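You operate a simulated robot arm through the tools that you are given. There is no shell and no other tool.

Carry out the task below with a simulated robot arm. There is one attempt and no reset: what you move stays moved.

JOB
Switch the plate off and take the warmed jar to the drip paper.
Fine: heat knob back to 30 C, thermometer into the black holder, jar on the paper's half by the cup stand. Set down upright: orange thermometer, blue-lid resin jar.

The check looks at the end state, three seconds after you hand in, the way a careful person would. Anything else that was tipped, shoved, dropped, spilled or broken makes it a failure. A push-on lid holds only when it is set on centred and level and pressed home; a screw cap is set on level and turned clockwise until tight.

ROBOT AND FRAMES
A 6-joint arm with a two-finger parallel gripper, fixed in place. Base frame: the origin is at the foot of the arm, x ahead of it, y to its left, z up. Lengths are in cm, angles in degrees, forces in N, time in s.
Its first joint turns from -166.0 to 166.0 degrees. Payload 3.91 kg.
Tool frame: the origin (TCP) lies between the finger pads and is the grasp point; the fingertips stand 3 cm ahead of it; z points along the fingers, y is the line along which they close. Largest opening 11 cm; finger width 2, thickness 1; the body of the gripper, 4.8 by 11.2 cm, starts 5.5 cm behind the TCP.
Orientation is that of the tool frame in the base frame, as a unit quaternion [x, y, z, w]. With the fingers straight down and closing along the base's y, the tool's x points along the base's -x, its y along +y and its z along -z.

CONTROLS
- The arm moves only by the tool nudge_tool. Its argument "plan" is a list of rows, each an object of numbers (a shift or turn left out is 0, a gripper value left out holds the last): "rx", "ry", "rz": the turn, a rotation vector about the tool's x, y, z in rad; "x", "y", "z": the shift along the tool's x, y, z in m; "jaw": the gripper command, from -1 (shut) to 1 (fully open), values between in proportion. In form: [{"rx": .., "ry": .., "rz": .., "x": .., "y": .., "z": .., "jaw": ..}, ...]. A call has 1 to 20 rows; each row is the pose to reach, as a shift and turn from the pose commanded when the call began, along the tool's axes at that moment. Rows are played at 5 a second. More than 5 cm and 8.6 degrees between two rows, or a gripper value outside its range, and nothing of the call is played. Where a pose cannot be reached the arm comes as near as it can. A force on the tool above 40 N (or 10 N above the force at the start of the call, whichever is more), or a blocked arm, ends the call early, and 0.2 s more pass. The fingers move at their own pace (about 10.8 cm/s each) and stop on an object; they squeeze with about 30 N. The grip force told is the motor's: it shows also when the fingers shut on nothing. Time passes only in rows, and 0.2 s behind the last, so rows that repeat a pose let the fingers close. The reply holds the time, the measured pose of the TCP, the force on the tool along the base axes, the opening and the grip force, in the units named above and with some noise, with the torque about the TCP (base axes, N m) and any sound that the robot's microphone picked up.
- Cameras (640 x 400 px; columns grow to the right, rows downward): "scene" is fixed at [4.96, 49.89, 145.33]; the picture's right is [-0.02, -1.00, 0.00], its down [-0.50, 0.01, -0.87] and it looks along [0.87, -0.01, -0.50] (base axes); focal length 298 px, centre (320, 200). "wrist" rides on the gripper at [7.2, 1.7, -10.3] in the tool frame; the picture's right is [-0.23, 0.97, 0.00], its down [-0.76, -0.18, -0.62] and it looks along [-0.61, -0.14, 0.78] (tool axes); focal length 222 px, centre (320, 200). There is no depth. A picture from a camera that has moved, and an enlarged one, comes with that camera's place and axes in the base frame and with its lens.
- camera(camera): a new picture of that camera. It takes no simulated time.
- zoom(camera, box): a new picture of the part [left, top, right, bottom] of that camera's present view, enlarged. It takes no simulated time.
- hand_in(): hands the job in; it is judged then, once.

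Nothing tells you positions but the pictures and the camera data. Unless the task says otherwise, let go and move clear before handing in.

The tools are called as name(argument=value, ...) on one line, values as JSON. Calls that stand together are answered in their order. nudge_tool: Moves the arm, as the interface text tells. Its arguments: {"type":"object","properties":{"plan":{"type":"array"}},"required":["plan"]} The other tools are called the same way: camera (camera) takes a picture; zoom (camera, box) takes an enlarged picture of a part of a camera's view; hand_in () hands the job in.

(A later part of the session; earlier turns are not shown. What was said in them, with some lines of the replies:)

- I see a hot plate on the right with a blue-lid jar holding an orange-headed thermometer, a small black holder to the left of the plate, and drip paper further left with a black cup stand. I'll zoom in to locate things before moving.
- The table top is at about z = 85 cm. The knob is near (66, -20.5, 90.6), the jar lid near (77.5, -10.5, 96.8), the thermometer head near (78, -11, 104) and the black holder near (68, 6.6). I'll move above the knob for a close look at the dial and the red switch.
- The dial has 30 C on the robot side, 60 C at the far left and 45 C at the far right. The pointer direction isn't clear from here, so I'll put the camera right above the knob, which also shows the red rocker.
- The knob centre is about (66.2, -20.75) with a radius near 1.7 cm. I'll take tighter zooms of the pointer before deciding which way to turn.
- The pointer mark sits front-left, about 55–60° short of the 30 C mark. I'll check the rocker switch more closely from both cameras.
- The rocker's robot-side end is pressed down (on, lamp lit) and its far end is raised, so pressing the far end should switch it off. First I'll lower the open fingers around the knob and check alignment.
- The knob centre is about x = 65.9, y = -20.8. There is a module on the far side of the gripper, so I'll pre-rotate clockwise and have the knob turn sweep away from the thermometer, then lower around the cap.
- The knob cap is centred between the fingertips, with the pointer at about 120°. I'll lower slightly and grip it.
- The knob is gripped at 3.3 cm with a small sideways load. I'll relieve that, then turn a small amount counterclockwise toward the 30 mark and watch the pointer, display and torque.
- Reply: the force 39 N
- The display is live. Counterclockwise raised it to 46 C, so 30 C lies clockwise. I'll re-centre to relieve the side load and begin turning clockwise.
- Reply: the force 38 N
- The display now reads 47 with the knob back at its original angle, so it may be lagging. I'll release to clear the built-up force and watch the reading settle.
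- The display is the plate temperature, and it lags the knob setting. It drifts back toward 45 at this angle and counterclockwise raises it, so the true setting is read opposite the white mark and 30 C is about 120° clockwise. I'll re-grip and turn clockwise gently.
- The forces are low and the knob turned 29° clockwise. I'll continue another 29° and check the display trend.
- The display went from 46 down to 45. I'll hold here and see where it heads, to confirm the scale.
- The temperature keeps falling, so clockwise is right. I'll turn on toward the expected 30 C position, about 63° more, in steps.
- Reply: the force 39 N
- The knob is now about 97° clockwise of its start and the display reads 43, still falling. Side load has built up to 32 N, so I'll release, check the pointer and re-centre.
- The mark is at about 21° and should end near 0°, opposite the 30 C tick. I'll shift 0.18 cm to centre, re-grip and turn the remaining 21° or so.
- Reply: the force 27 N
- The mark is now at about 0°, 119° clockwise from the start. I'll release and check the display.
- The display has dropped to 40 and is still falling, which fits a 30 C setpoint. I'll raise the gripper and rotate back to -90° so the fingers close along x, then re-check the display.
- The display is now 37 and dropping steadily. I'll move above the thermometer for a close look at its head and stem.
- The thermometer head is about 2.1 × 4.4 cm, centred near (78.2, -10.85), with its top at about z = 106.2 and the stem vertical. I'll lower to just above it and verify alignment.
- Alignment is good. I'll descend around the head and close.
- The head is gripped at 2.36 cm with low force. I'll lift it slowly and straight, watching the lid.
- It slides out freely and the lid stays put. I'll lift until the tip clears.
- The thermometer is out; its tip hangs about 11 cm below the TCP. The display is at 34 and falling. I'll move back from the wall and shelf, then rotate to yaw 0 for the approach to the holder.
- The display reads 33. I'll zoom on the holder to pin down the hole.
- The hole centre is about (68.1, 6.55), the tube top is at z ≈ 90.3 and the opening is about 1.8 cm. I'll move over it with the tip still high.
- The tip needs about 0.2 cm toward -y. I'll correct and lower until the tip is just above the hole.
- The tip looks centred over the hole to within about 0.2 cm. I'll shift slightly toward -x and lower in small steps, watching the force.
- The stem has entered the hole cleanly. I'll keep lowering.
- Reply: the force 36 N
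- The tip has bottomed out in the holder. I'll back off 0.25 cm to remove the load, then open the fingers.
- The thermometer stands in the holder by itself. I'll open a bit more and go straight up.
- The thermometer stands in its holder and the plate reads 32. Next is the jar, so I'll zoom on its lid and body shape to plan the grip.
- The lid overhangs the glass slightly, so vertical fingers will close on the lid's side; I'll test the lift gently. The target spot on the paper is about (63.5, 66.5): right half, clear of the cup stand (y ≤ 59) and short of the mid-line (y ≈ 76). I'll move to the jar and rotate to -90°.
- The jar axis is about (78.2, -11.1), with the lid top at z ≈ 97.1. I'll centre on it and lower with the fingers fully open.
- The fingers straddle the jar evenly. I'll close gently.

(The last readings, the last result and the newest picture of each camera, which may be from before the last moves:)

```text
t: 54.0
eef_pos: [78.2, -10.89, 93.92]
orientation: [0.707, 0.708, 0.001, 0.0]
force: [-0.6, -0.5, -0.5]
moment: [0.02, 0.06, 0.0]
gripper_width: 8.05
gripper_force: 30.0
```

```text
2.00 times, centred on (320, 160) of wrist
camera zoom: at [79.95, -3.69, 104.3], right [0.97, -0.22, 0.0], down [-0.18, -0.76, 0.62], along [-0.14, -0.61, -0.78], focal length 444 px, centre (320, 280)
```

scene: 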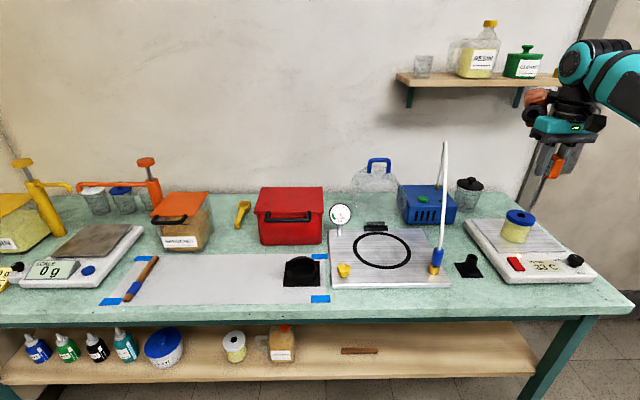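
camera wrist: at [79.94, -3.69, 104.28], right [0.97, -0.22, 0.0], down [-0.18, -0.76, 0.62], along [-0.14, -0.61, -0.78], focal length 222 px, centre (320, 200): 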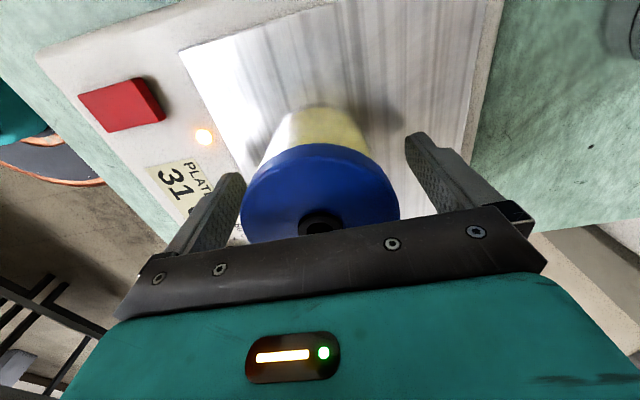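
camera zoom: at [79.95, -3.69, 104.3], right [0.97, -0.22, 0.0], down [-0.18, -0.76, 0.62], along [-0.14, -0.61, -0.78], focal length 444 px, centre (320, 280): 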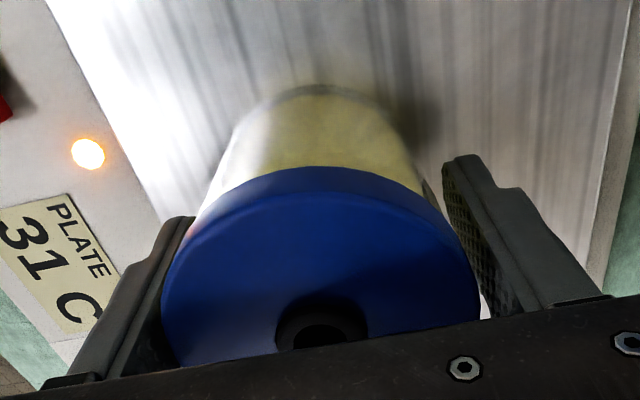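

Gripped at 8.05 cm on the lid. I'll lift 1.5 cm slowly as a test.

nudge_tool(plan=[{"z": -0.002, "jaw": -1}, {"z": -0.004}, {"z": -0.007}, {"z": -0.011}, {"z": -0.015}, {"z": -0.015}, {"z": -0.015}])

zoom(camera="scene", box=[490, 190, 570, 270])

zoom(camera="wrist", box=[160, 60, 480, 260])

```text
t: 55.6
eef_pos: [78.16, -10.94, 95.44]
orientation: [0.707, 0.708, 0.001, -0.001]
force: [0.3, -0.7, 0.3]
moment: [0.0, 0.03, 0.02]
gripper_width: 8.0
gripper_force: 30.2
```

```text
5.00 times, centred on (530, 230) of scene
camera zoom: at [4.96, 49.89, 145.33], right [-0.02, -1.0, 0.0], down [-0.5, 0.01, -0.87], along [0.87, -0.01, -0.5], focal length 1487 px, centre (-730, 50)
```

zoom: 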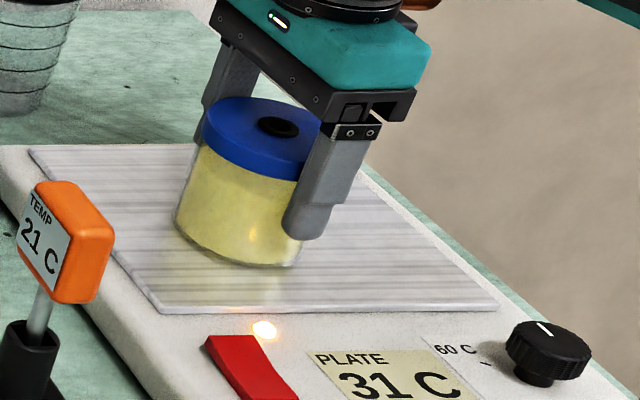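

```text
2.00 times, centred on (320, 160) of wrist
camera zoom: at [79.94, -3.76, 105.82], right [0.97, -0.22, 0.0], down [-0.18, -0.76, 0.62], along [-0.14, -0.61, -0.78], focal length 444 px, centre (320, 280)
```

zoom: 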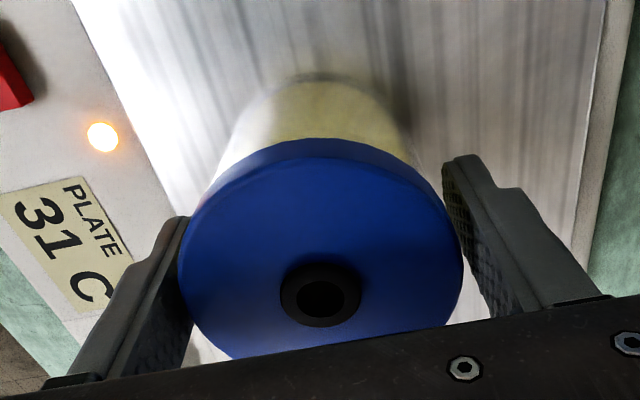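

The fingers slid up while the jar stayed on the plate. I'll look closely at where the fingers actually touch.

zoom(camera="wrist", box=[220, 120, 320, 240])

zoom(camera="wrist", box=[340, 110, 440, 230])

zoom(camera="scene", box=[510, 195, 560, 250])

```text
3.33 times, centred on (270, 180) of wrist
camera zoom: at [79.94, -3.76, 105.82], right [0.97, -0.22, 0.0], down [-0.18, -0.76, 0.62], along [-0.14, -0.61, -0.78], focal length 740 px, centre (487, 267)
```

zoom: 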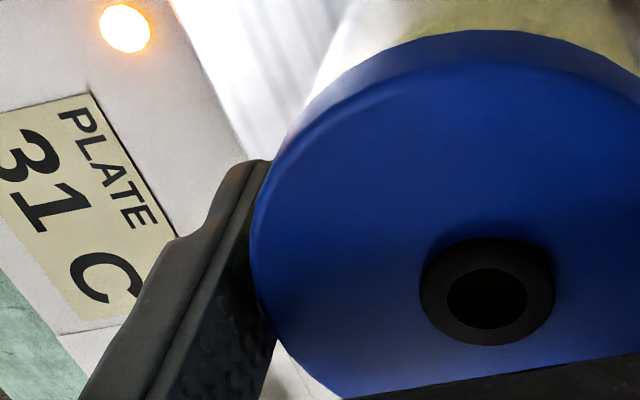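

```text
3.33 times, centred on (390, 170) of wrist
camera zoom: at [79.94, -3.76, 105.82], right [0.97, -0.22, 0.0], down [-0.18, -0.76, 0.62], along [-0.14, -0.61, -0.78], focal length 740 px, centre (87, 300)
```

zoom: 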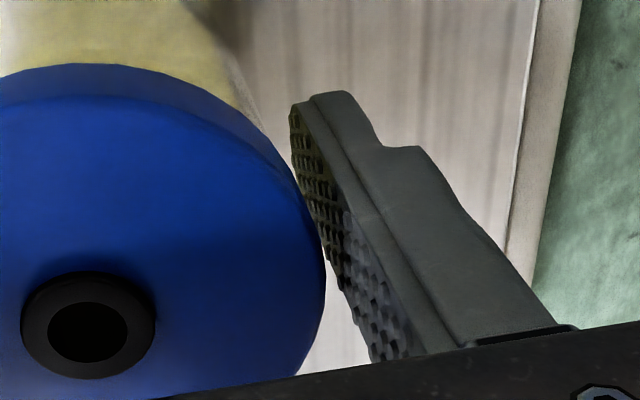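

```text
7.27 times, centred on (535, 222) of scene
camera zoom: at [4.96, 49.89, 145.33], right [-0.02, -1.0, 0.0], down [-0.5, 0.01, -0.87], along [0.87, -0.01, -0.5], focal length 2163 px, centre (-1244, 36)
```

zoom: 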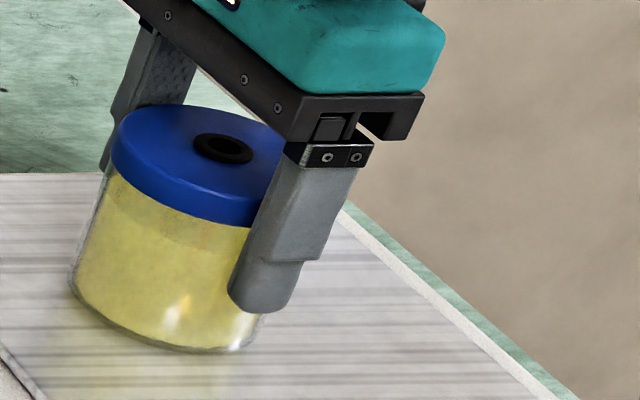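

The pads do seem to touch the lid. I'll do a very small lift from this height, with the pads now centred on the lid, and read the vertical force.

nudge_tool(plan=[{"z": -0.001, "jaw": -1}, {"z": -0.002}, {"z": -0.003}])

zoom(camera="wrist", box=[160, 60, 480, 260])

```text
t: 56.4
eef_pos: [78.16, -10.95, 95.71]
orientation: [0.706, 0.708, 0.001, 0.0]
force: [-0.1, 0.6, -3.5]
moment: [0.02, -0.02, 0.0]
gripper_width: 7.99
gripper_force: 29.9
```

```text
2.00 times, centred on (320, 160) of wrist
camera zoom: at [79.9, -3.78, 106.08], right [0.97, -0.22, 0.0], down [-0.18, -0.76, 0.62], along [-0.14, -0.61, -0.78], focal length 444 px, centre (320, 280)
```

zoom: 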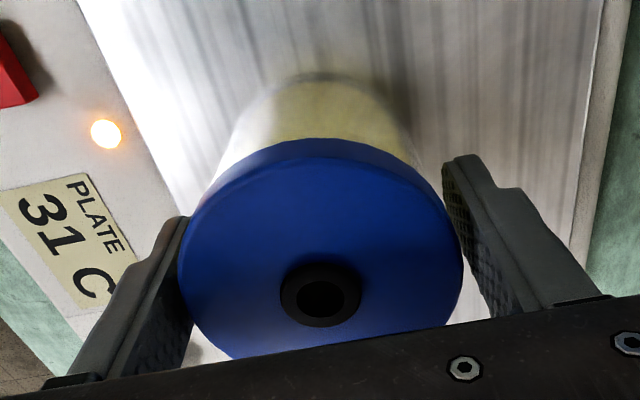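

The force now shows -3.5 N and the lid stays fixed relative to the fingers, so the jar is lifting. I'll check from the scene camera.

zoom(camera="scene", box=[500, 195, 560, 260])

nudge_tool(plan=[{"z": -0.003, "jaw": -1}, {"z": -0.006}, {"z": -0.01}, {"z": -0.01}])

zoom(camera="scene", box=[500, 195, 560, 260])

zoom(camera="wrist", box=[160, 60, 480, 260])

```text
6.15 times, centred on (530, 228) of scene
camera zoom: at [4.96, 49.89, 145.33], right [-0.02, -1.0, 0.0], down [-0.5, 0.01, -0.87], along [0.87, -0.01, -0.5], focal length 1830 px, centre (-972, 31)
```

zoom: 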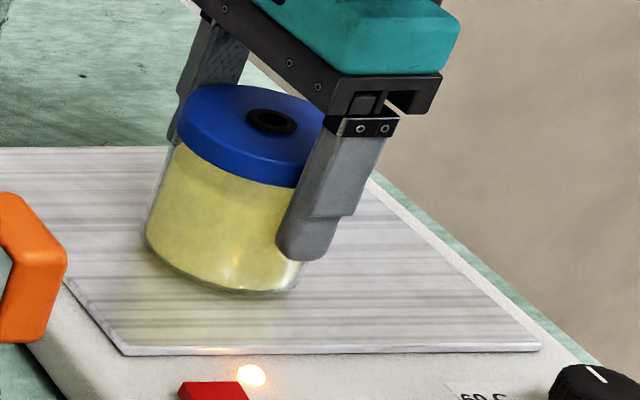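

```text
t: 57.4
eef_pos: [78.19, -11.0, 96.82]
orientation: [0.706, 0.708, 0.002, 0.0]
force: [-0.6, 0.1, -3.1]
moment: [-0.03, 0.0, 0.01]
gripper_width: 8.03
gripper_force: 30.0
```

```text
6.15 times, centred on (530, 228) of scene
camera zoom: at [4.96, 49.89, 145.33], right [-0.02, -1.0, 0.0], down [-0.5, 0.01, -0.87], along [0.87, -0.01, -0.5], focal length 1830 px, centre (-972, 31)
```

zoom: 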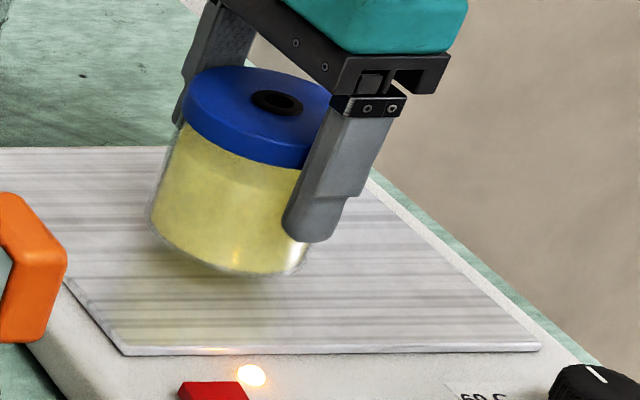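

```text
2.00 times, centred on (320, 160) of wrist
camera zoom: at [79.95, -3.76, 107.1], right [0.97, -0.22, 0.0], down [-0.18, -0.76, 0.62], along [-0.14, -0.61, -0.78], focal length 444 px, centre (320, 280)
```

zoom: 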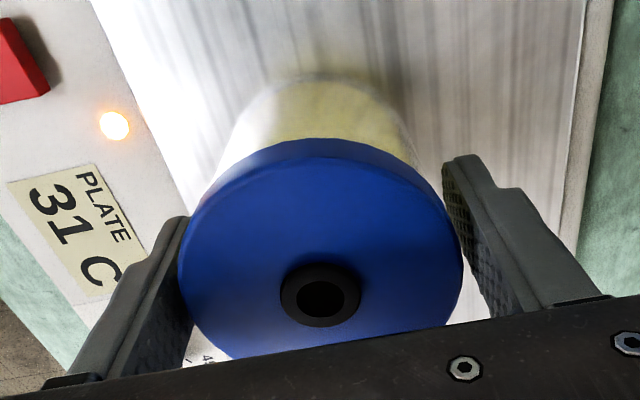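

The jar and lid lift together, level. I'll raise it and retract toward the robot, in front of the hose.

nudge_tool(plan=[{"z": -0.015, "jaw": -1}, {"z": -0.035}, {"z": -0.055}, {"z": -0.075}, {"z": -0.095}, {"z": -0.115}, {"z": -0.135}, {"z": -0.15}, {"z": -0.15}])

zoom(camera="scene", box=[440, 60, 640, 260])

```text
t: 59.4
eef_pos: [78.15, -10.95, 111.82]
orientation: [0.706, 0.708, 0.0, 0.0]
force: [0.1, -0.1, -3.5]
moment: [0.04, 0.01, 0.02]
gripper_width: 8.01
gripper_force: 29.9
```

```text
2.00 times, centred on (540, 160) of scene
camera zoom: at [4.96, 49.89, 145.33], right [-0.02, -1.0, 0.0], down [-0.5, 0.01, -0.87], along [0.87, -0.01, -0.5], focal length 595 px, centre (-120, 280)
```

zoom: 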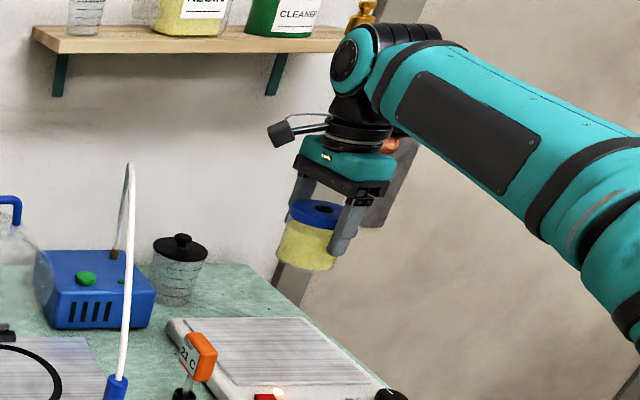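

nudge_tool(plan=[{"y": -0.02, "jaw": -1}, {"y": -0.05}, {"y": -0.08}, {"y": -0.11}, {"y": -0.14}, {"y": -0.17}, {"y": -0.2}, {"y": -0.23}, {"y": -0.26}, {"y": -0.28}, {"y": -0.29}, {"y": -0.29}])

camera(camera="scene")

camera(camera="wrist")

```text
t: 62.0
eef_pos: [49.18, -11.11, 111.72]
orientation: [0.706, 0.708, 0.001, -0.001]
force: [-1.1, -0.2, -2.6]
moment: [0.03, 0.04, 0.04]
gripper_width: 8.03
gripper_force: 30.2
```

```text
taken
```

scene: 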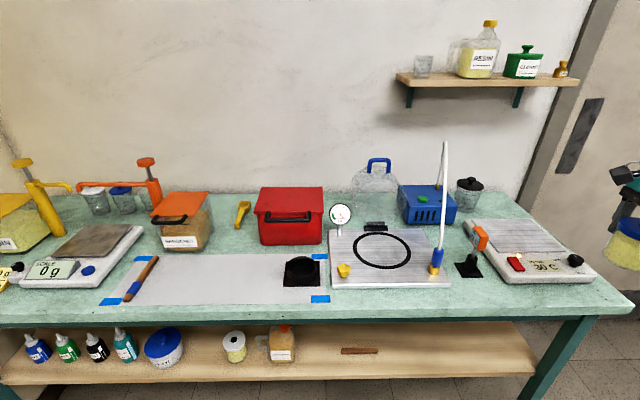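

```text
taken
camera wrist: at [50.94, -3.89, 122.01], right [0.97, -0.22, 0.0], down [-0.18, -0.76, 0.62], along [-0.14, -0.61, -0.78], focal length 222 px, centre (320, 200)
```

wrist: 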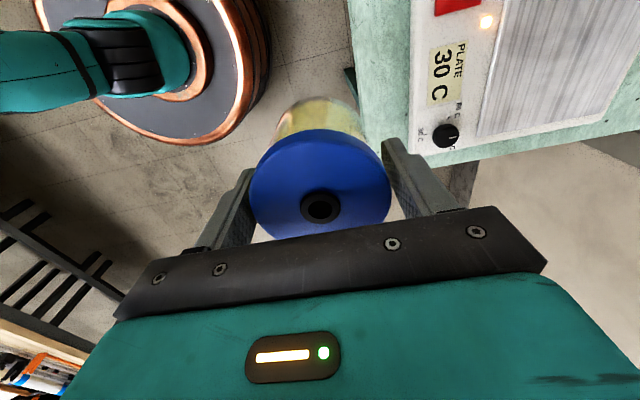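

The plate display now reads 30 C, so the knob is right. Next I'll carry the jar sideways in front of the equipment toward the paper.

nudge_tool(plan=[{"x": 0.02, "jaw": -1}, {"x": 0.05}, {"x": 0.08}, {"x": 0.11}, {"x": 0.14}, {"x": 0.17}, {"x": 0.2}, {"x": 0.23}, {"x": 0.26}, {"x": 0.29}, {"x": 0.32}, {"x": 0.35}, {"x": 0.38}, {"x": 0.41}, {"x": 0.44}, {"x": 0.47}, {"x": 0.5}, {"x": 0.53}, {"x": 0.55}, {"x": 0.56}])

camera(camera="scene")

camera(camera="wrist")

```text
t: 66.2
eef_pos: [49.14, 45.13, 111.79]
orientation: [0.707, 0.707, 0.001, 0.001]
force: [0.0, -0.2, -2.2]
moment: [0.01, 0.02, -0.02]
gripper_width: 8.04
gripper_force: 30.3
```

```text
taken
```

scene: 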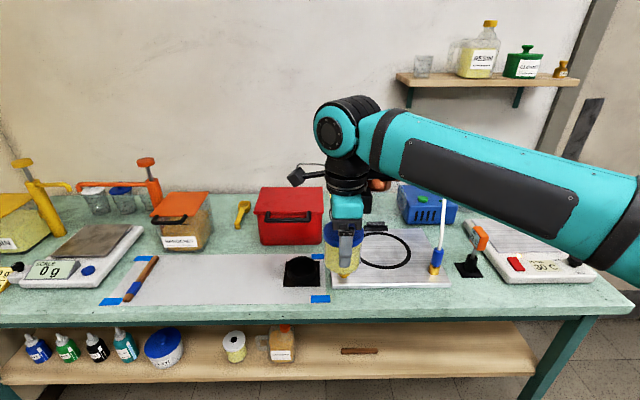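

```text
taken
camera wrist: at [50.85, 52.28, 122.14], right [0.97, -0.22, 0.0], down [-0.18, -0.76, 0.62], along [-0.14, -0.61, -0.78], focal length 222 px, centre (320, 200)
```

wrist: 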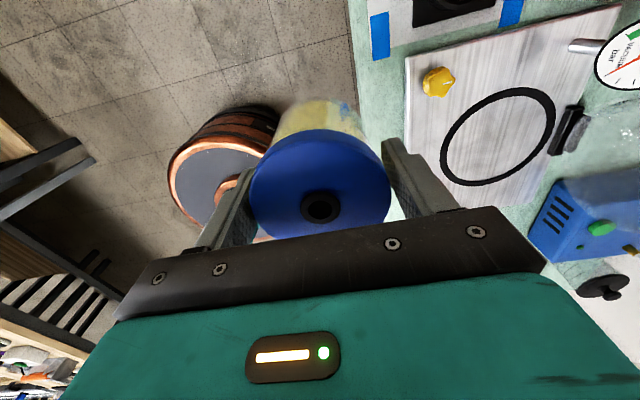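

nudge_tool(plan=[{"x": 0.02, "y": 0.013, "jaw": -1}, {"x": 0.045, "y": 0.03}, {"x": 0.07, "y": 0.047}, {"x": 0.095, "y": 0.064}, {"x": 0.12, "y": 0.081}, {"x": 0.145, "y": 0.098}, {"x": 0.17, "y": 0.115}, {"x": 0.195, "y": 0.131}, {"x": 0.21, "y": 0.141}, {"x": 0.214, "y": 0.144}, {"x": 0.214, "y": 0.144}])

camera(camera="scene")

camera(camera="wrist")

```text
t: 68.6
eef_pos: [63.39, 66.3, 111.63]
orientation: [0.706, 0.708, 0.001, 0.0]
force: [-0.1, 0.3, -2.1]
moment: [0.04, 0.01, 0.0]
gripper_width: 8.03
gripper_force: 29.9
```

```text
taken
```

scene: 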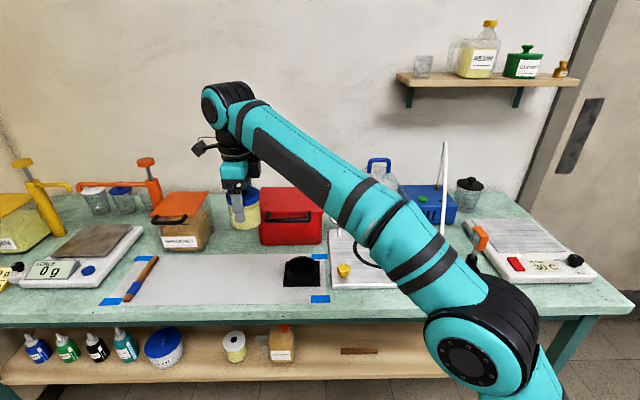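

```text
taken
camera wrist: at [65.18, 73.54, 122.12], right [0.97, -0.22, 0.0], down [-0.18, -0.76, 0.62], along [-0.14, -0.61, -0.78], focal length 222 px, centre (320, 200)
```

wrist: 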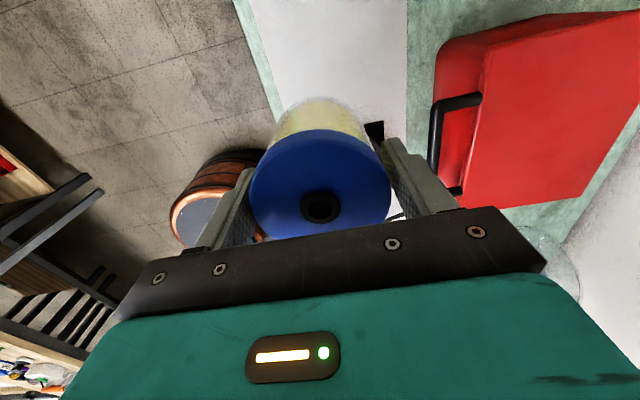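

The jar is above the paper at about (63.4, 66.3). I'll lower most of the way, then check.

nudge_tool(plan=[{"z": 0.02, "jaw": -1}, {"z": 0.05}, {"z": 0.08}, {"z": 0.11}, {"z": 0.135}, {"z": 0.155}, {"z": 0.17}, {"z": 0.175}, {"z": 0.175}])

camera(camera="scene")

zoom(camera="scene", box=[190, 210, 330, 310])

camera(camera="wrist")

```text
t: 70.6
eef_pos: [63.46, 66.39, 94.22]
orientation: [0.707, 0.707, 0.001, -0.001]
force: [0.5, 0.5, -2.9]
moment: [0.0, 0.01, 0.03]
gripper_width: 8.03
gripper_force: 29.9
```

```text
taken
```

scene: 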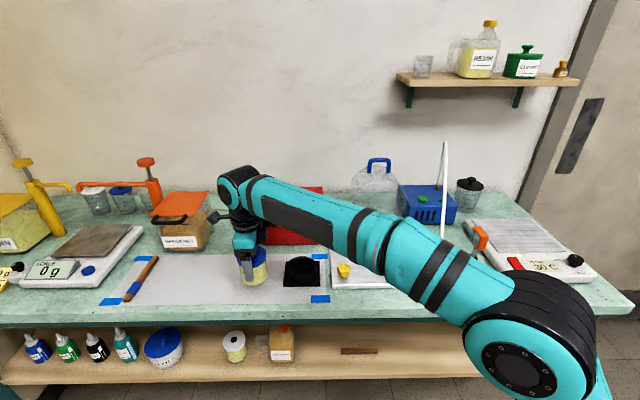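

```text
4.00 times, centred on (260, 260) of scene
camera zoom: at [4.96, 49.89, 145.33], right [-0.02, -1.0, 0.0], down [-0.5, 0.01, -0.87], along [0.87, -0.01, -0.5], focal length 1190 px, centre (560, -40)
```

zoom: 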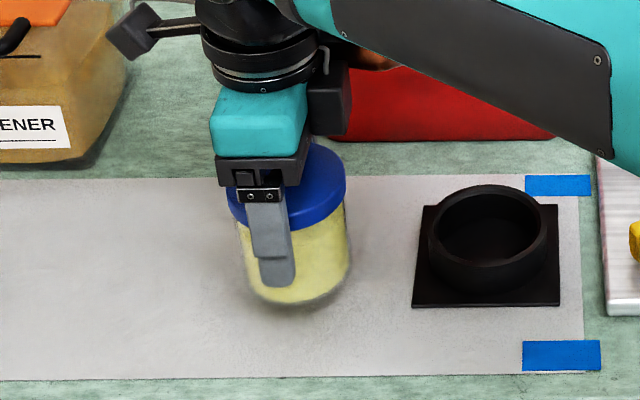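

```text
taken
camera wrist: at [65.25, 73.63, 104.58], right [0.97, -0.22, 0.0], down [-0.18, -0.76, 0.62], along [-0.14, -0.61, -0.78], focal length 222 px, centre (320, 200)
```

wrist: 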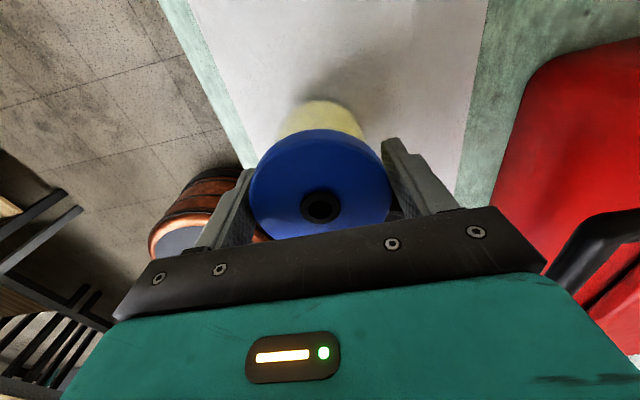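

The jar hangs about 2.5 cm above the paper, well inside the cup-stand half. I'll lower slowly until contact.

nudge_tool(plan=[{"z": 0.006, "jaw": -1}, {"z": 0.012}, {"z": 0.017}, {"z": 0.02}, {"z": 0.02}])

zoom(camera="scene", box=[220, 230, 300, 300])

```text
t: 71.8
eef_pos: [63.46, 66.33, 92.29]
orientation: [0.707, 0.707, 0.001, 0.0]
force: [0.0, -0.7, -2.8]
moment: [0.0, -0.01, -0.02]
gripper_width: 8.02
gripper_force: 30.4
```

```text
5.71 times, centred on (260, 265) of scene
camera zoom: at [4.96, 49.89, 145.33], right [-0.02, -1.0, 0.0], down [-0.5, 0.01, -0.87], along [0.87, -0.01, -0.5], focal length 1700 px, centre (663, -171)
```

zoom: 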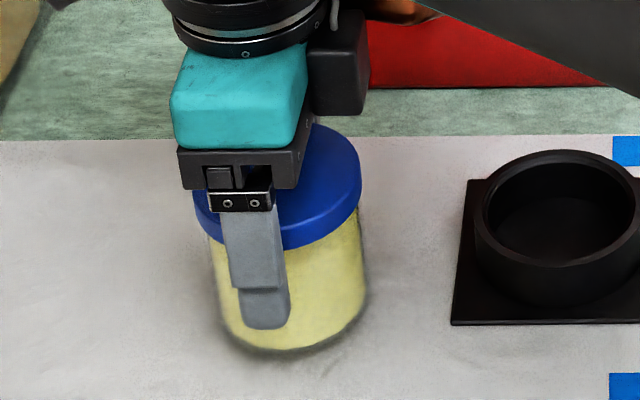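

nudge_tool(plan=[{"z": 0.0015, "jaw": -1}, {"z": 0.003}, {"z": 0.0045}, {"z": 0.0045}])

```text
t: 72.8
eef_pos: [63.42, 66.42, 91.85]
orientation: [0.706, 0.708, 0.002, 0.0]
force: [-0.3, 0.7, -2.5]
moment: [0.05, 0.03, -0.02]
gripper_width: 8.01
gripper_force: 30.5
```

nudge_tool(plan=[{"z": 0.001, "jaw": -1}, {"z": 0.002}, {"z": 0.003}, {"z": 0.003}])

```text
t: 73.8
eef_pos: [63.4, 66.4, 91.45]
orientation: [0.706, 0.708, 0.001, 0.0]
force: [0.1, -0.1, -2.8]
moment: [-0.03, -0.04, -0.01]
gripper_width: 8.03
gripper_force: 29.7
```

nudge_tool(plan=[{"z": 0.001, "jaw": -1}, {"z": 0.002}, {"z": 0.003}, {"z": 0.003}])

zoom(camera="scene", box=[220, 230, 300, 300])

```text
t: 74.8
eef_pos: [63.26, 66.3, 91.48]
orientation: [0.706, 0.708, 0.002, 0.001]
force: [3.0, 7.3, 19.8]
moment: [0.13, 0.44, -0.15]
gripper_width: 8.03
gripper_force: 30.1
```

```text
5.71 times, centred on (260, 265) of scene
camera zoom: at [4.96, 49.89, 145.33], right [-0.02, -1.0, 0.0], down [-0.5, 0.01, -0.87], along [0.87, -0.01, -0.5], focal length 1700 px, centre (663, -171)
```

zoom: 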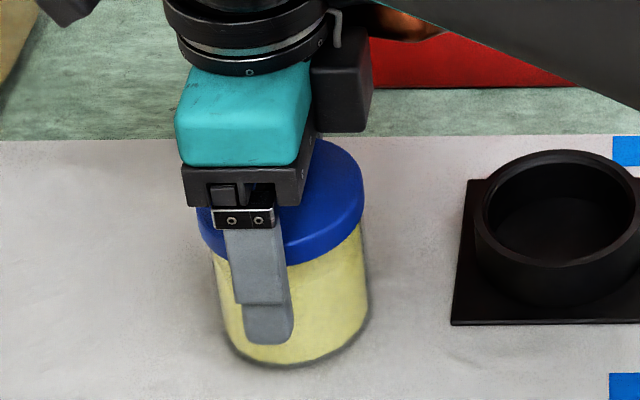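

The jar is on the paper (20 N contact). I'll back off 0.2 cm and open the fingers.

nudge_tool(plan=[{"z": -0.002, "jaw": -1}, {"z": -0.002, "jaw": 0.5}, {"z": -0.002, "jaw": 0.6}, {"z": -0.002, "jaw": 0.8}, {"z": -0.002, "jaw": 1}, {"z": -0.002, "jaw": 1}])

zoom(camera="scene", box=[220, 230, 300, 300])

camera(camera="wrist")

```text
t: 76.2
eef_pos: [63.53, 66.3, 91.65]
orientation: [0.706, 0.708, 0.002, 0.0]
force: [-0.7, 0.1, -0.7]
moment: [-0.01, 0.0, 0.04]
gripper_width: 10.99
gripper_force: 0.0
```

```text
5.71 times, centred on (260, 265) of scene
camera zoom: at [4.96, 49.89, 145.33], right [-0.02, -1.0, 0.0], down [-0.5, 0.01, -0.87], along [0.87, -0.01, -0.5], focal length 1700 px, centre (663, -171)
```

zoom: 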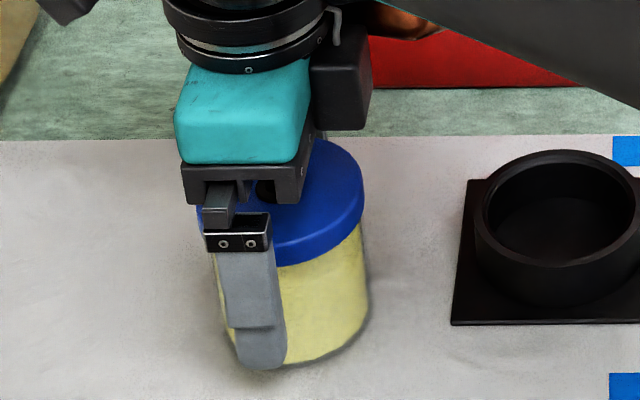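

```text
taken
camera wrist: at [65.21, 73.57, 101.83], right [0.97, -0.22, 0.0], down [-0.18, -0.76, 0.62], along [-0.14, -0.61, -0.78], focal length 222 px, centre (320, 200)
```

wrist: 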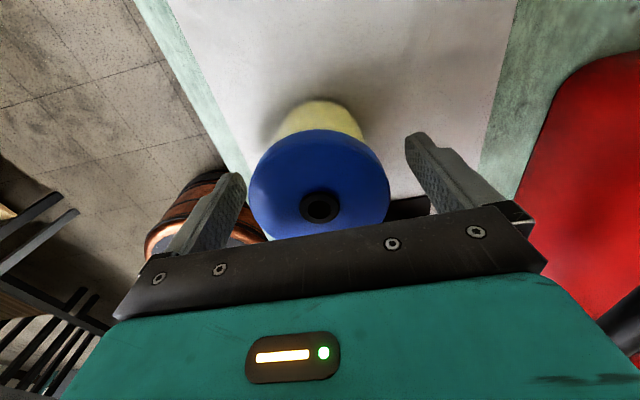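

The fingers are clear on both sides and the jar stands level. I'll go straight up.

nudge_tool(plan=[{"z": -0.02, "jaw": 1}, {"z": -0.05}, {"z": -0.09}, {"z": -0.13}, {"z": -0.17}, {"z": -0.2}])

camera(camera="scene")

zoom(camera="scene", box=[200, 210, 330, 310])

camera(camera="wrist")

```text
t: 77.6
eef_pos: [63.31, 66.44, 111.55]
orientation: [0.706, 0.708, -0.001, 0.0]
force: [-0.3, -0.4, 0.1]
moment: [-0.01, 0.03, -0.04]
gripper_width: 10.99
gripper_force: 0.1
```

```text
taken
```

scene: 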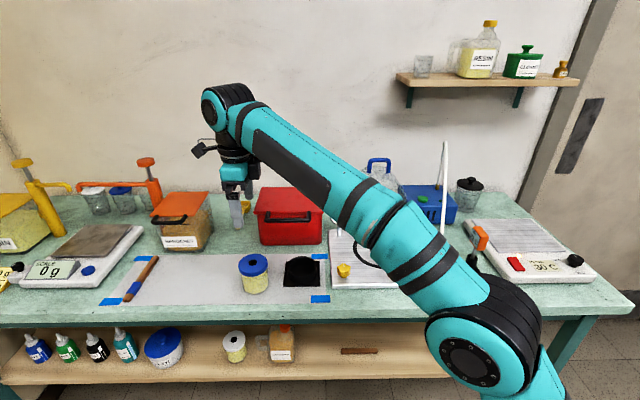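

```text
4.00 times, centred on (265, 260) of scene
camera zoom: at [4.96, 49.89, 145.33], right [-0.02, -1.0, 0.0], down [-0.5, 0.01, -0.87], along [0.87, -0.01, -0.5], focal length 1190 px, centre (540, -40)
```

zoom: 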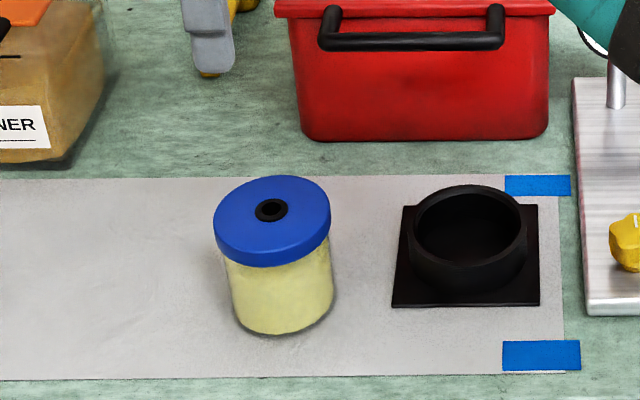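

```text
taken
camera wrist: at [65.11, 73.61, 121.77], right [0.97, -0.22, 0.0], down [-0.18, -0.76, 0.62], along [-0.14, -0.61, -0.78], focal length 222 px, centre (320, 200)
```

wrist: 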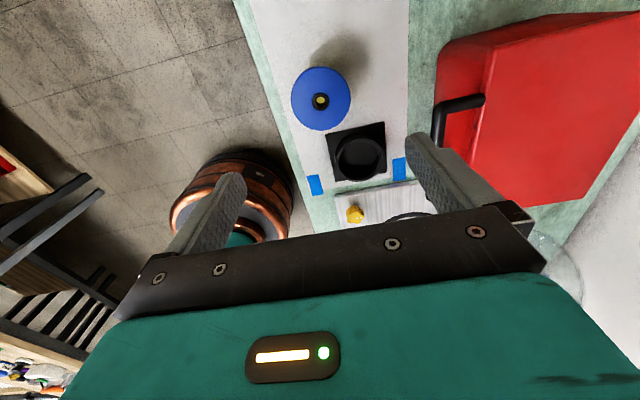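

The jar stands upright on the paper's cup-stand half. I'll check the lid closely, and the thermometer and knob too.

zoom(camera="scene", box=[230, 245, 280, 300])

zoom(camera="scene", box=[450, 210, 600, 300])

zoom(camera="wrist", box=[270, 50, 370, 150])

```text
7.27 times, centred on (255, 272) of scene
camera zoom: at [4.96, 49.89, 145.33], right [-0.02, -1.0, 0.0], down [-0.5, 0.01, -0.87], along [0.87, -0.01, -0.5], focal length 2163 px, centre (793, -327)
```

zoom: 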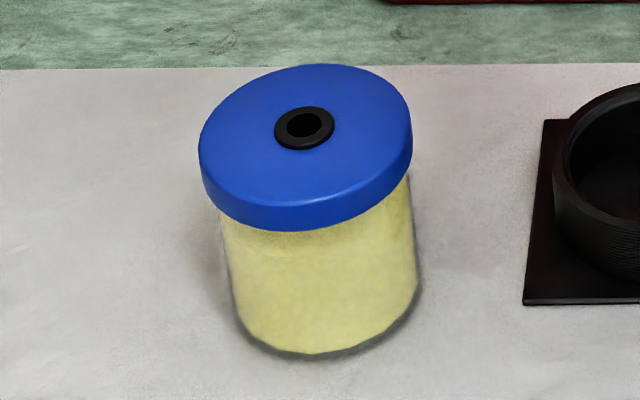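

```text
4.27 times, centred on (525, 255) of scene
camera zoom: at [4.96, 49.89, 145.33], right [-0.02, -1.0, 0.0], down [-0.5, 0.01, -0.87], along [0.87, -0.01, -0.5], focal length 1269 px, centre (-555, -35)
```

zoom: 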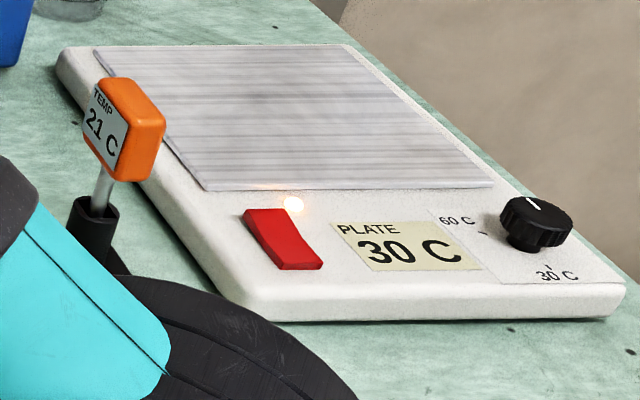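

```text
4.00 times, centred on (320, 100) of wrist
camera zoom: at [65.11, 73.61, 121.77], right [0.97, -0.22, 0.0], down [-0.18, -0.76, 0.62], along [-0.14, -0.61, -0.78], focal length 888 px, centre (320, 600)
```

zoom: 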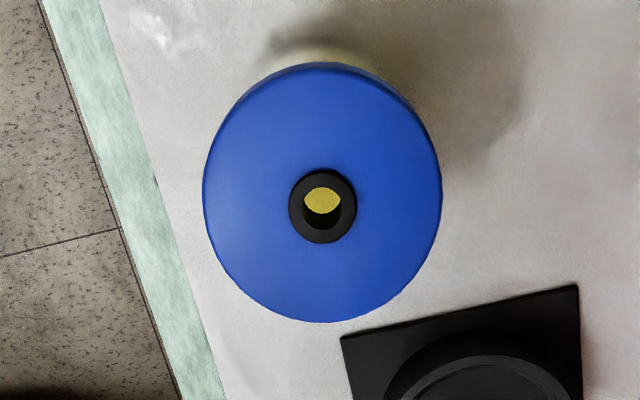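

The lid sits level and centred, the thermometer is upright and the plate reads 30 C. What remains is the red rocker. I'll travel back in front of the bench and rotate to yaw 0.

nudge_tool(plan=[{"x": -0.027, "y": -0.018, "jaw": 1}, {"x": -0.054, "y": -0.036}, {"x": -0.081, "y": -0.054}, {"x": -0.108, "y": -0.072}, {"x": -0.135, "y": -0.09}, {"x": -0.162, "y": -0.108}, {"x": -0.189, "y": -0.126}, {"x": -0.214, "y": -0.144}, {"x": -0.214, "y": -0.144, "rz": -0.131}, {"x": -0.214, "y": -0.144, "rz": -0.262}, {"x": -0.214, "y": -0.144, "rz": -0.393}, {"x": -0.214, "y": -0.144, "rz": -0.524}, {"x": -0.214, "y": -0.144, "rz": -0.655}, {"x": -0.214, "y": -0.144, "rz": -0.786}, {"x": -0.214, "y": -0.144, "rz": -0.917}, {"x": -0.214, "y": -0.144, "rz": -1.048}, {"x": -0.214, "y": -0.144, "rz": -1.179}, {"x": -0.214, "y": -0.144, "rz": -1.31}, {"x": -0.214, "y": -0.144, "rz": -1.441}, {"x": -0.214, "y": -0.144, "rz": -1.571}])

camera(camera="scene")

```text
t: 81.8
eef_pos: [49.05, 45.01, 111.27]
orientation: [-0.003, 1.0, 0.001, 0.0]
force: [-0.3, -0.4, 0.1]
moment: [0.02, 0.0, -0.03]
gripper_width: 10.98
gripper_force: 0.0
```

```text
taken
```

scene: 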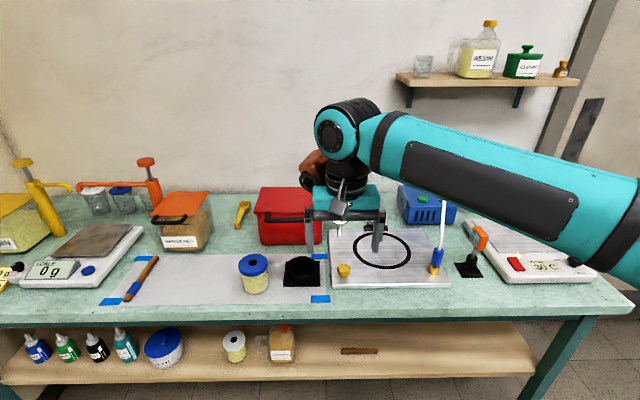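

nudge_tool(plan=[{"y": -0.03, "jaw": -1}, {"y": -0.06}, {"y": -0.09}, {"y": -0.12}, {"y": -0.15}, {"y": -0.18}, {"y": -0.21}, {"y": -0.24}, {"y": -0.27}, {"y": -0.3}, {"y": -0.33}, {"y": -0.36}, {"y": -0.39}, {"y": -0.42}, {"y": -0.45}, {"y": -0.48}, {"y": -0.505}, {"y": -0.505, "x": -0.04}, {"y": -0.505, "x": -0.08}, {"y": -0.505, "x": -0.12}])

camera(camera="wrist")

camera(camera="scene")

```text
t: 86.0
eef_pos: [61.17, -5.55, 111.14]
orientation: [-0.002, 1.0, 0.001, 0.0]
force: [-0.6, 0.0, 0.5]
moment: [-0.01, -0.06, 0.01]
gripper_width: 0.0
gripper_force: 29.9
```

```text
taken
camera wrist: at [54.03, -3.96, 121.57], right [0.22, 0.97, 0.0], down [0.76, -0.18, 0.62], along [0.61, -0.14, -0.78], focal length 222 px, centre (320, 200)
```

wrist: 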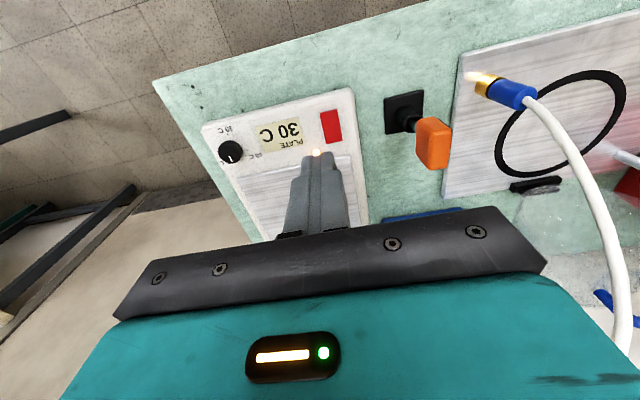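

```text
taken
```

scene: 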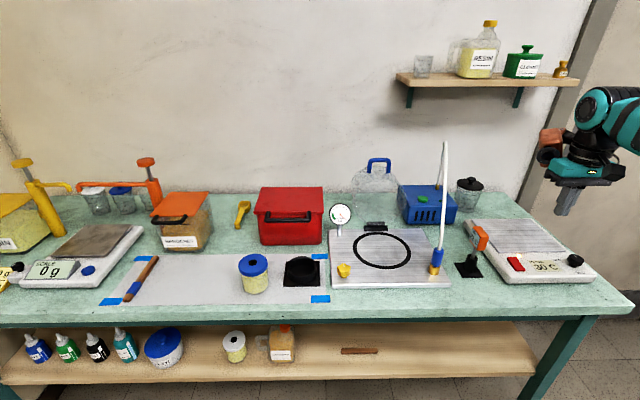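

zoom(camera="wrist", box=[270, 90, 370, 190])

zoom(camera="scene", box=[500, 250, 540, 280])

```text
4.00 times, centred on (320, 140) of wrist
camera zoom: at [54.03, -3.96, 121.57], right [0.22, 0.97, 0.0], down [0.76, -0.18, 0.62], along [0.61, -0.14, -0.78], focal length 888 px, centre (320, 440)
```

zoom: 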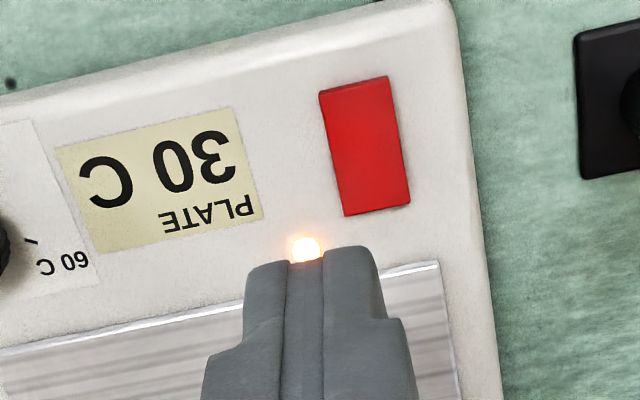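

```text
13.33 times, centred on (520, 265) of scene
camera zoom: at [4.96, 49.89, 145.33], right [-0.02, -1.0, 0.0], down [-0.5, 0.01, -0.87], along [0.87, -0.01, -0.5], focal length 3966 px, centre (-2347, -667)
```

zoom: 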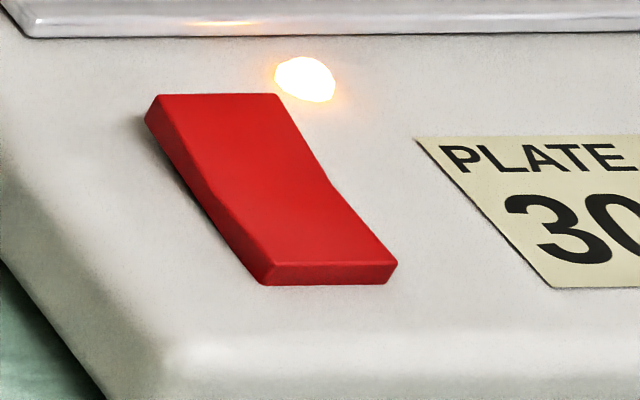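

The rocker spans about x 64.1–68.5 at y ≈ -5.1, with its raised far end at x ≈ 67.7. I'll bring the closed fingertips just above that end.

nudge_tool(plan=[{"x": -0.035, "y": 0.0045, "jaw": -1}, {"x": -0.065, "y": 0.0045}, {"x": -0.065, "y": 0.0045, "z": 0.045}, {"x": -0.065, "y": 0.0045, "z": 0.09}, {"x": -0.065, "y": 0.0045, "z": 0.13}, {"x": -0.065, "y": 0.0045, "z": 0.16}, {"x": -0.065, "y": 0.0045, "z": 0.17}])

zoom(camera="wrist", box=[240, 70, 400, 190])

zoom(camera="scene", box=[460, 190, 580, 290])

```text
t: 87.6
eef_pos: [67.58, -5.11, 94.45]
orientation: [-0.002, 1.0, 0.001, 0.001]
force: [0.1, 0.4, 0.3]
moment: [-0.01, -0.02, 0.0]
gripper_width: 0.01
gripper_force: 30.4
```

```text
3.33 times, centred on (320, 130) of wrist
camera zoom: at [60.43, -3.46, 104.86], right [0.22, 0.97, 0.0], down [0.76, -0.18, 0.62], along [0.61, -0.14, -0.78], focal length 740 px, centre (320, 433)
```

zoom: 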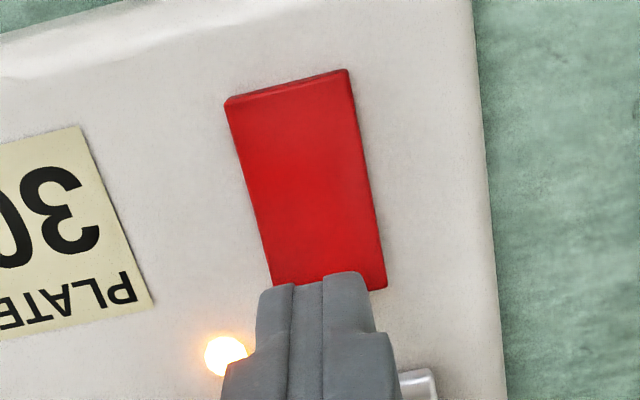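

```text
4.00 times, centred on (520, 240) of scene
camera zoom: at [4.96, 49.89, 145.33], right [-0.02, -1.0, 0.0], down [-0.5, 0.01, -0.87], along [0.87, -0.01, -0.5], focal length 1190 px, centre (-480, 40)
```

zoom: 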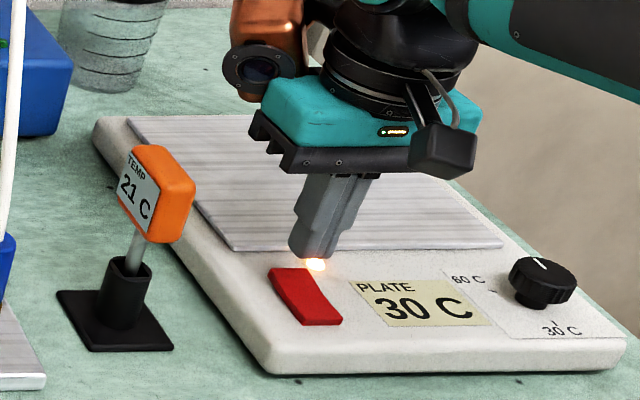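

The tips are above the rocker's raised end. I'll press down in small steps.

nudge_tool(plan=[{"x": 0.0015, "z": 0.008, "jaw": -1}, {"x": 0.0015, "z": 0.014}, {"x": 0.0015, "z": 0.018}, {"x": 0.0015, "z": 0.021}, {"x": 0.0015, "z": 0.024}])

zoom(camera="scene", box=[490, 230, 560, 290])

```text
t: 88.8
eef_pos: [67.56, -5.04, 92.3]
orientation: [-0.002, 1.0, 0.001, 0.004]
force: [4.3, 1.8, 38.0]
moment: [0.04, 0.23, -0.09]
gripper_width: 0.0
gripper_force: 29.3
```

```text
6.67 times, centred on (525, 260) of scene
camera zoom: at [4.96, 49.89, 145.33], right [-0.02, -1.0, 0.0], down [-0.5, 0.01, -0.87], along [0.87, -0.01, -0.5], focal length 1983 px, centre (-1047, -200)
```

zoom: 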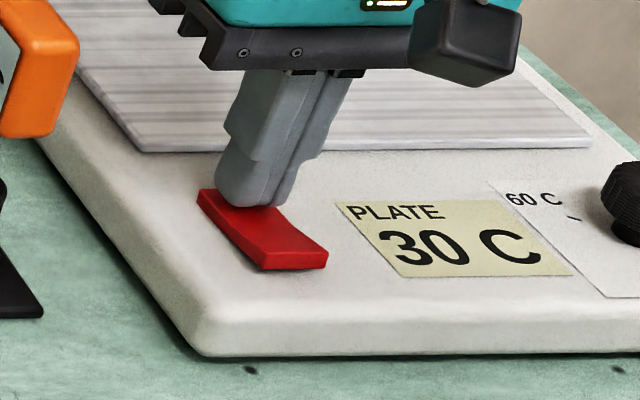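

The rocker's near end has risen. I'll lift off and check the lamp.

nudge_tool(plan=[{"z": -0.01, "jaw": -1}, {"z": -0.03}, {"z": -0.07}, {"z": -0.11}, {"z": -0.15}, {"z": -0.18}])

zoom(camera="scene", box=[490, 230, 610, 290])

camera(camera="scene")

zoom(camera="wrist", box=[180, 40, 400, 180])

```text
t: 90.2
eef_pos: [67.53, -5.21, 109.89]
orientation: [0.0, 1.0, 0.0, 0.001]
force: [-0.7, 0.8, 0.1]
moment: [-0.01, 0.04, -0.01]
gripper_width: 0.0
gripper_force: 30.0
```

```text
5.33 times, centred on (550, 260) of scene
camera zoom: at [4.96, 49.89, 145.33], right [-0.02, -1.0, 0.0], down [-0.5, 0.01, -0.87], along [0.87, -0.01, -0.5], focal length 1586 px, centre (-907, -120)
```

zoom: 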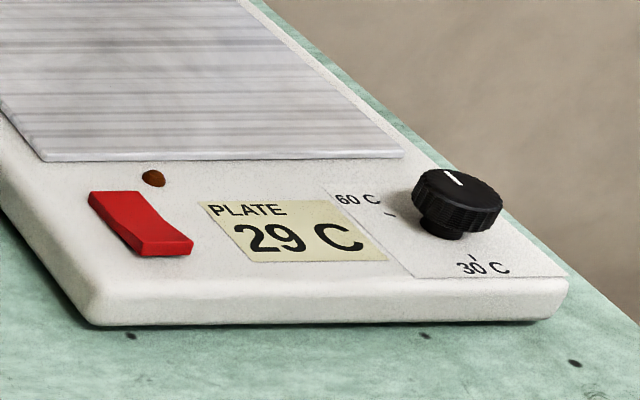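

```text
taken
```

scene: 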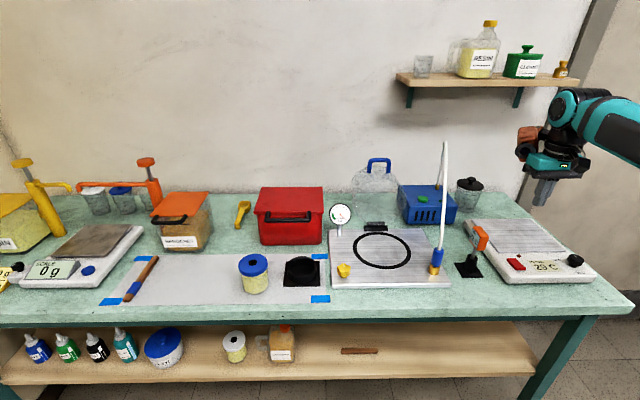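

```text
2.86 times, centred on (290, 110) of wrist
camera zoom: at [60.41, -3.51, 120.25], right [0.22, 0.97, 0.0], down [0.76, -0.18, 0.62], along [0.61, -0.14, -0.78], focal length 635 px, centre (406, 457)
```

zoom: 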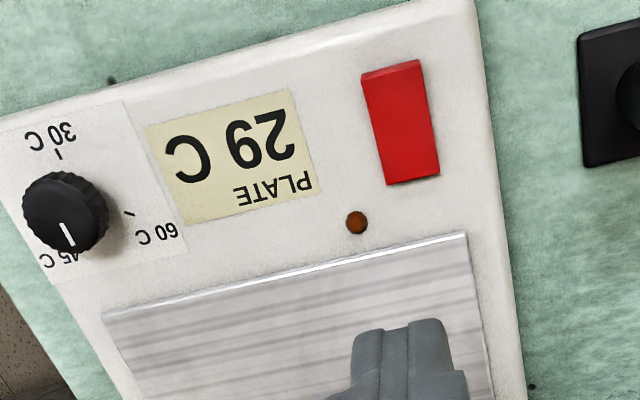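

The lamp is out, the display is cooling, and the knob is at its 30 C position. I'll take a last look at the thermometer, the jar and the rest of the bench.

zoom(camera="scene", box=[440, 215, 510, 290])

zoom(camera="scene", box=[90, 200, 350, 320])

camera(camera="wrist")

```text
5.33 times, centred on (475, 252) of scene
camera zoom: at [4.96, 49.89, 145.33], right [-0.02, -1.0, 0.0], down [-0.5, 0.01, -0.87], along [0.87, -0.01, -0.5], focal length 1586 px, centre (-507, -80)
```

zoom: 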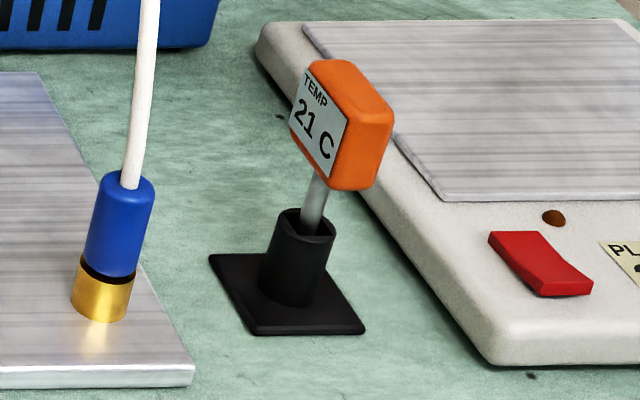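

```text
2.46 times, centred on (220, 260) of scene
camera zoom: at [4.96, 49.89, 145.33], right [-0.02, -1.0, 0.0], down [-0.5, 0.01, -0.87], along [0.87, -0.01, -0.5], focal length 732 px, centre (566, 52)
```

zoom: 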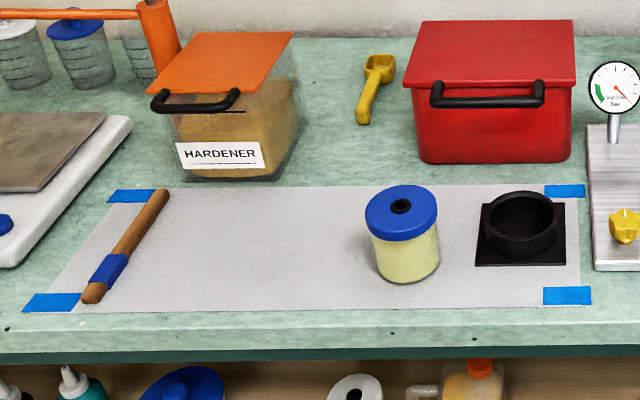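

```text
taken
camera wrist: at [60.41, -3.51, 120.25], right [0.22, 0.97, 0.0], down [0.76, -0.18, 0.62], along [0.61, -0.14, -0.78], focal length 222 px, centre (320, 200)
```

wrist: 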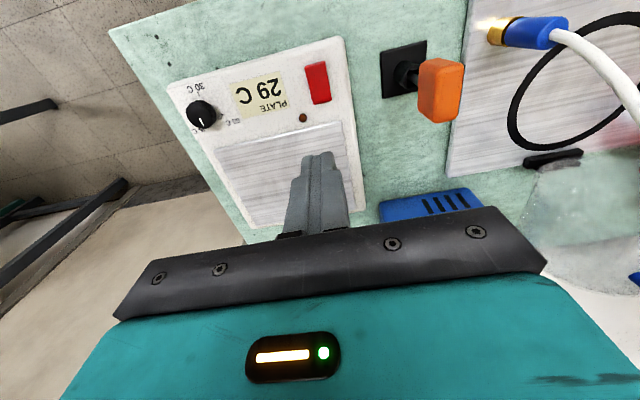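

Everything checks out: plate switched off with its lamp out, knob at the 30 C setting, thermometer upright in the black holder, and the jar upright on the cup-stand half of the paper. Nothing else has moved and the arm is clear, so I'm handing in.

hand_in()

```text
The job is handed in.
```

The plate is off, and the warmed jar is standing on the drip paper, on the half by the cup stand. I handed the job in and have not seen the check's result.

- **Heat knob:** I turned it about 119° clockwise. With the power still on, the plate display settled at 30 C. The knob's white mark ends up pointing away from the printed 30 C tick; I set the knob by the display, because turning the mark towards that tick raised the temperature.
- **Power switch:** I pressed the red rocker off. The lamp went out and the display started dropping below 30.
- **Thermometer:** it stands in the black holder, seated to the bottom. The hole is a little wider than the stem, so it may lean slightly.
- **Jar:** it is upright with the lid level and centred. The fingers could only grip the lid, and they slipped on the first lift before the jar came up; it never tipped.

In the final pictures nothing else had moved, and the arm was clear when I handed in.
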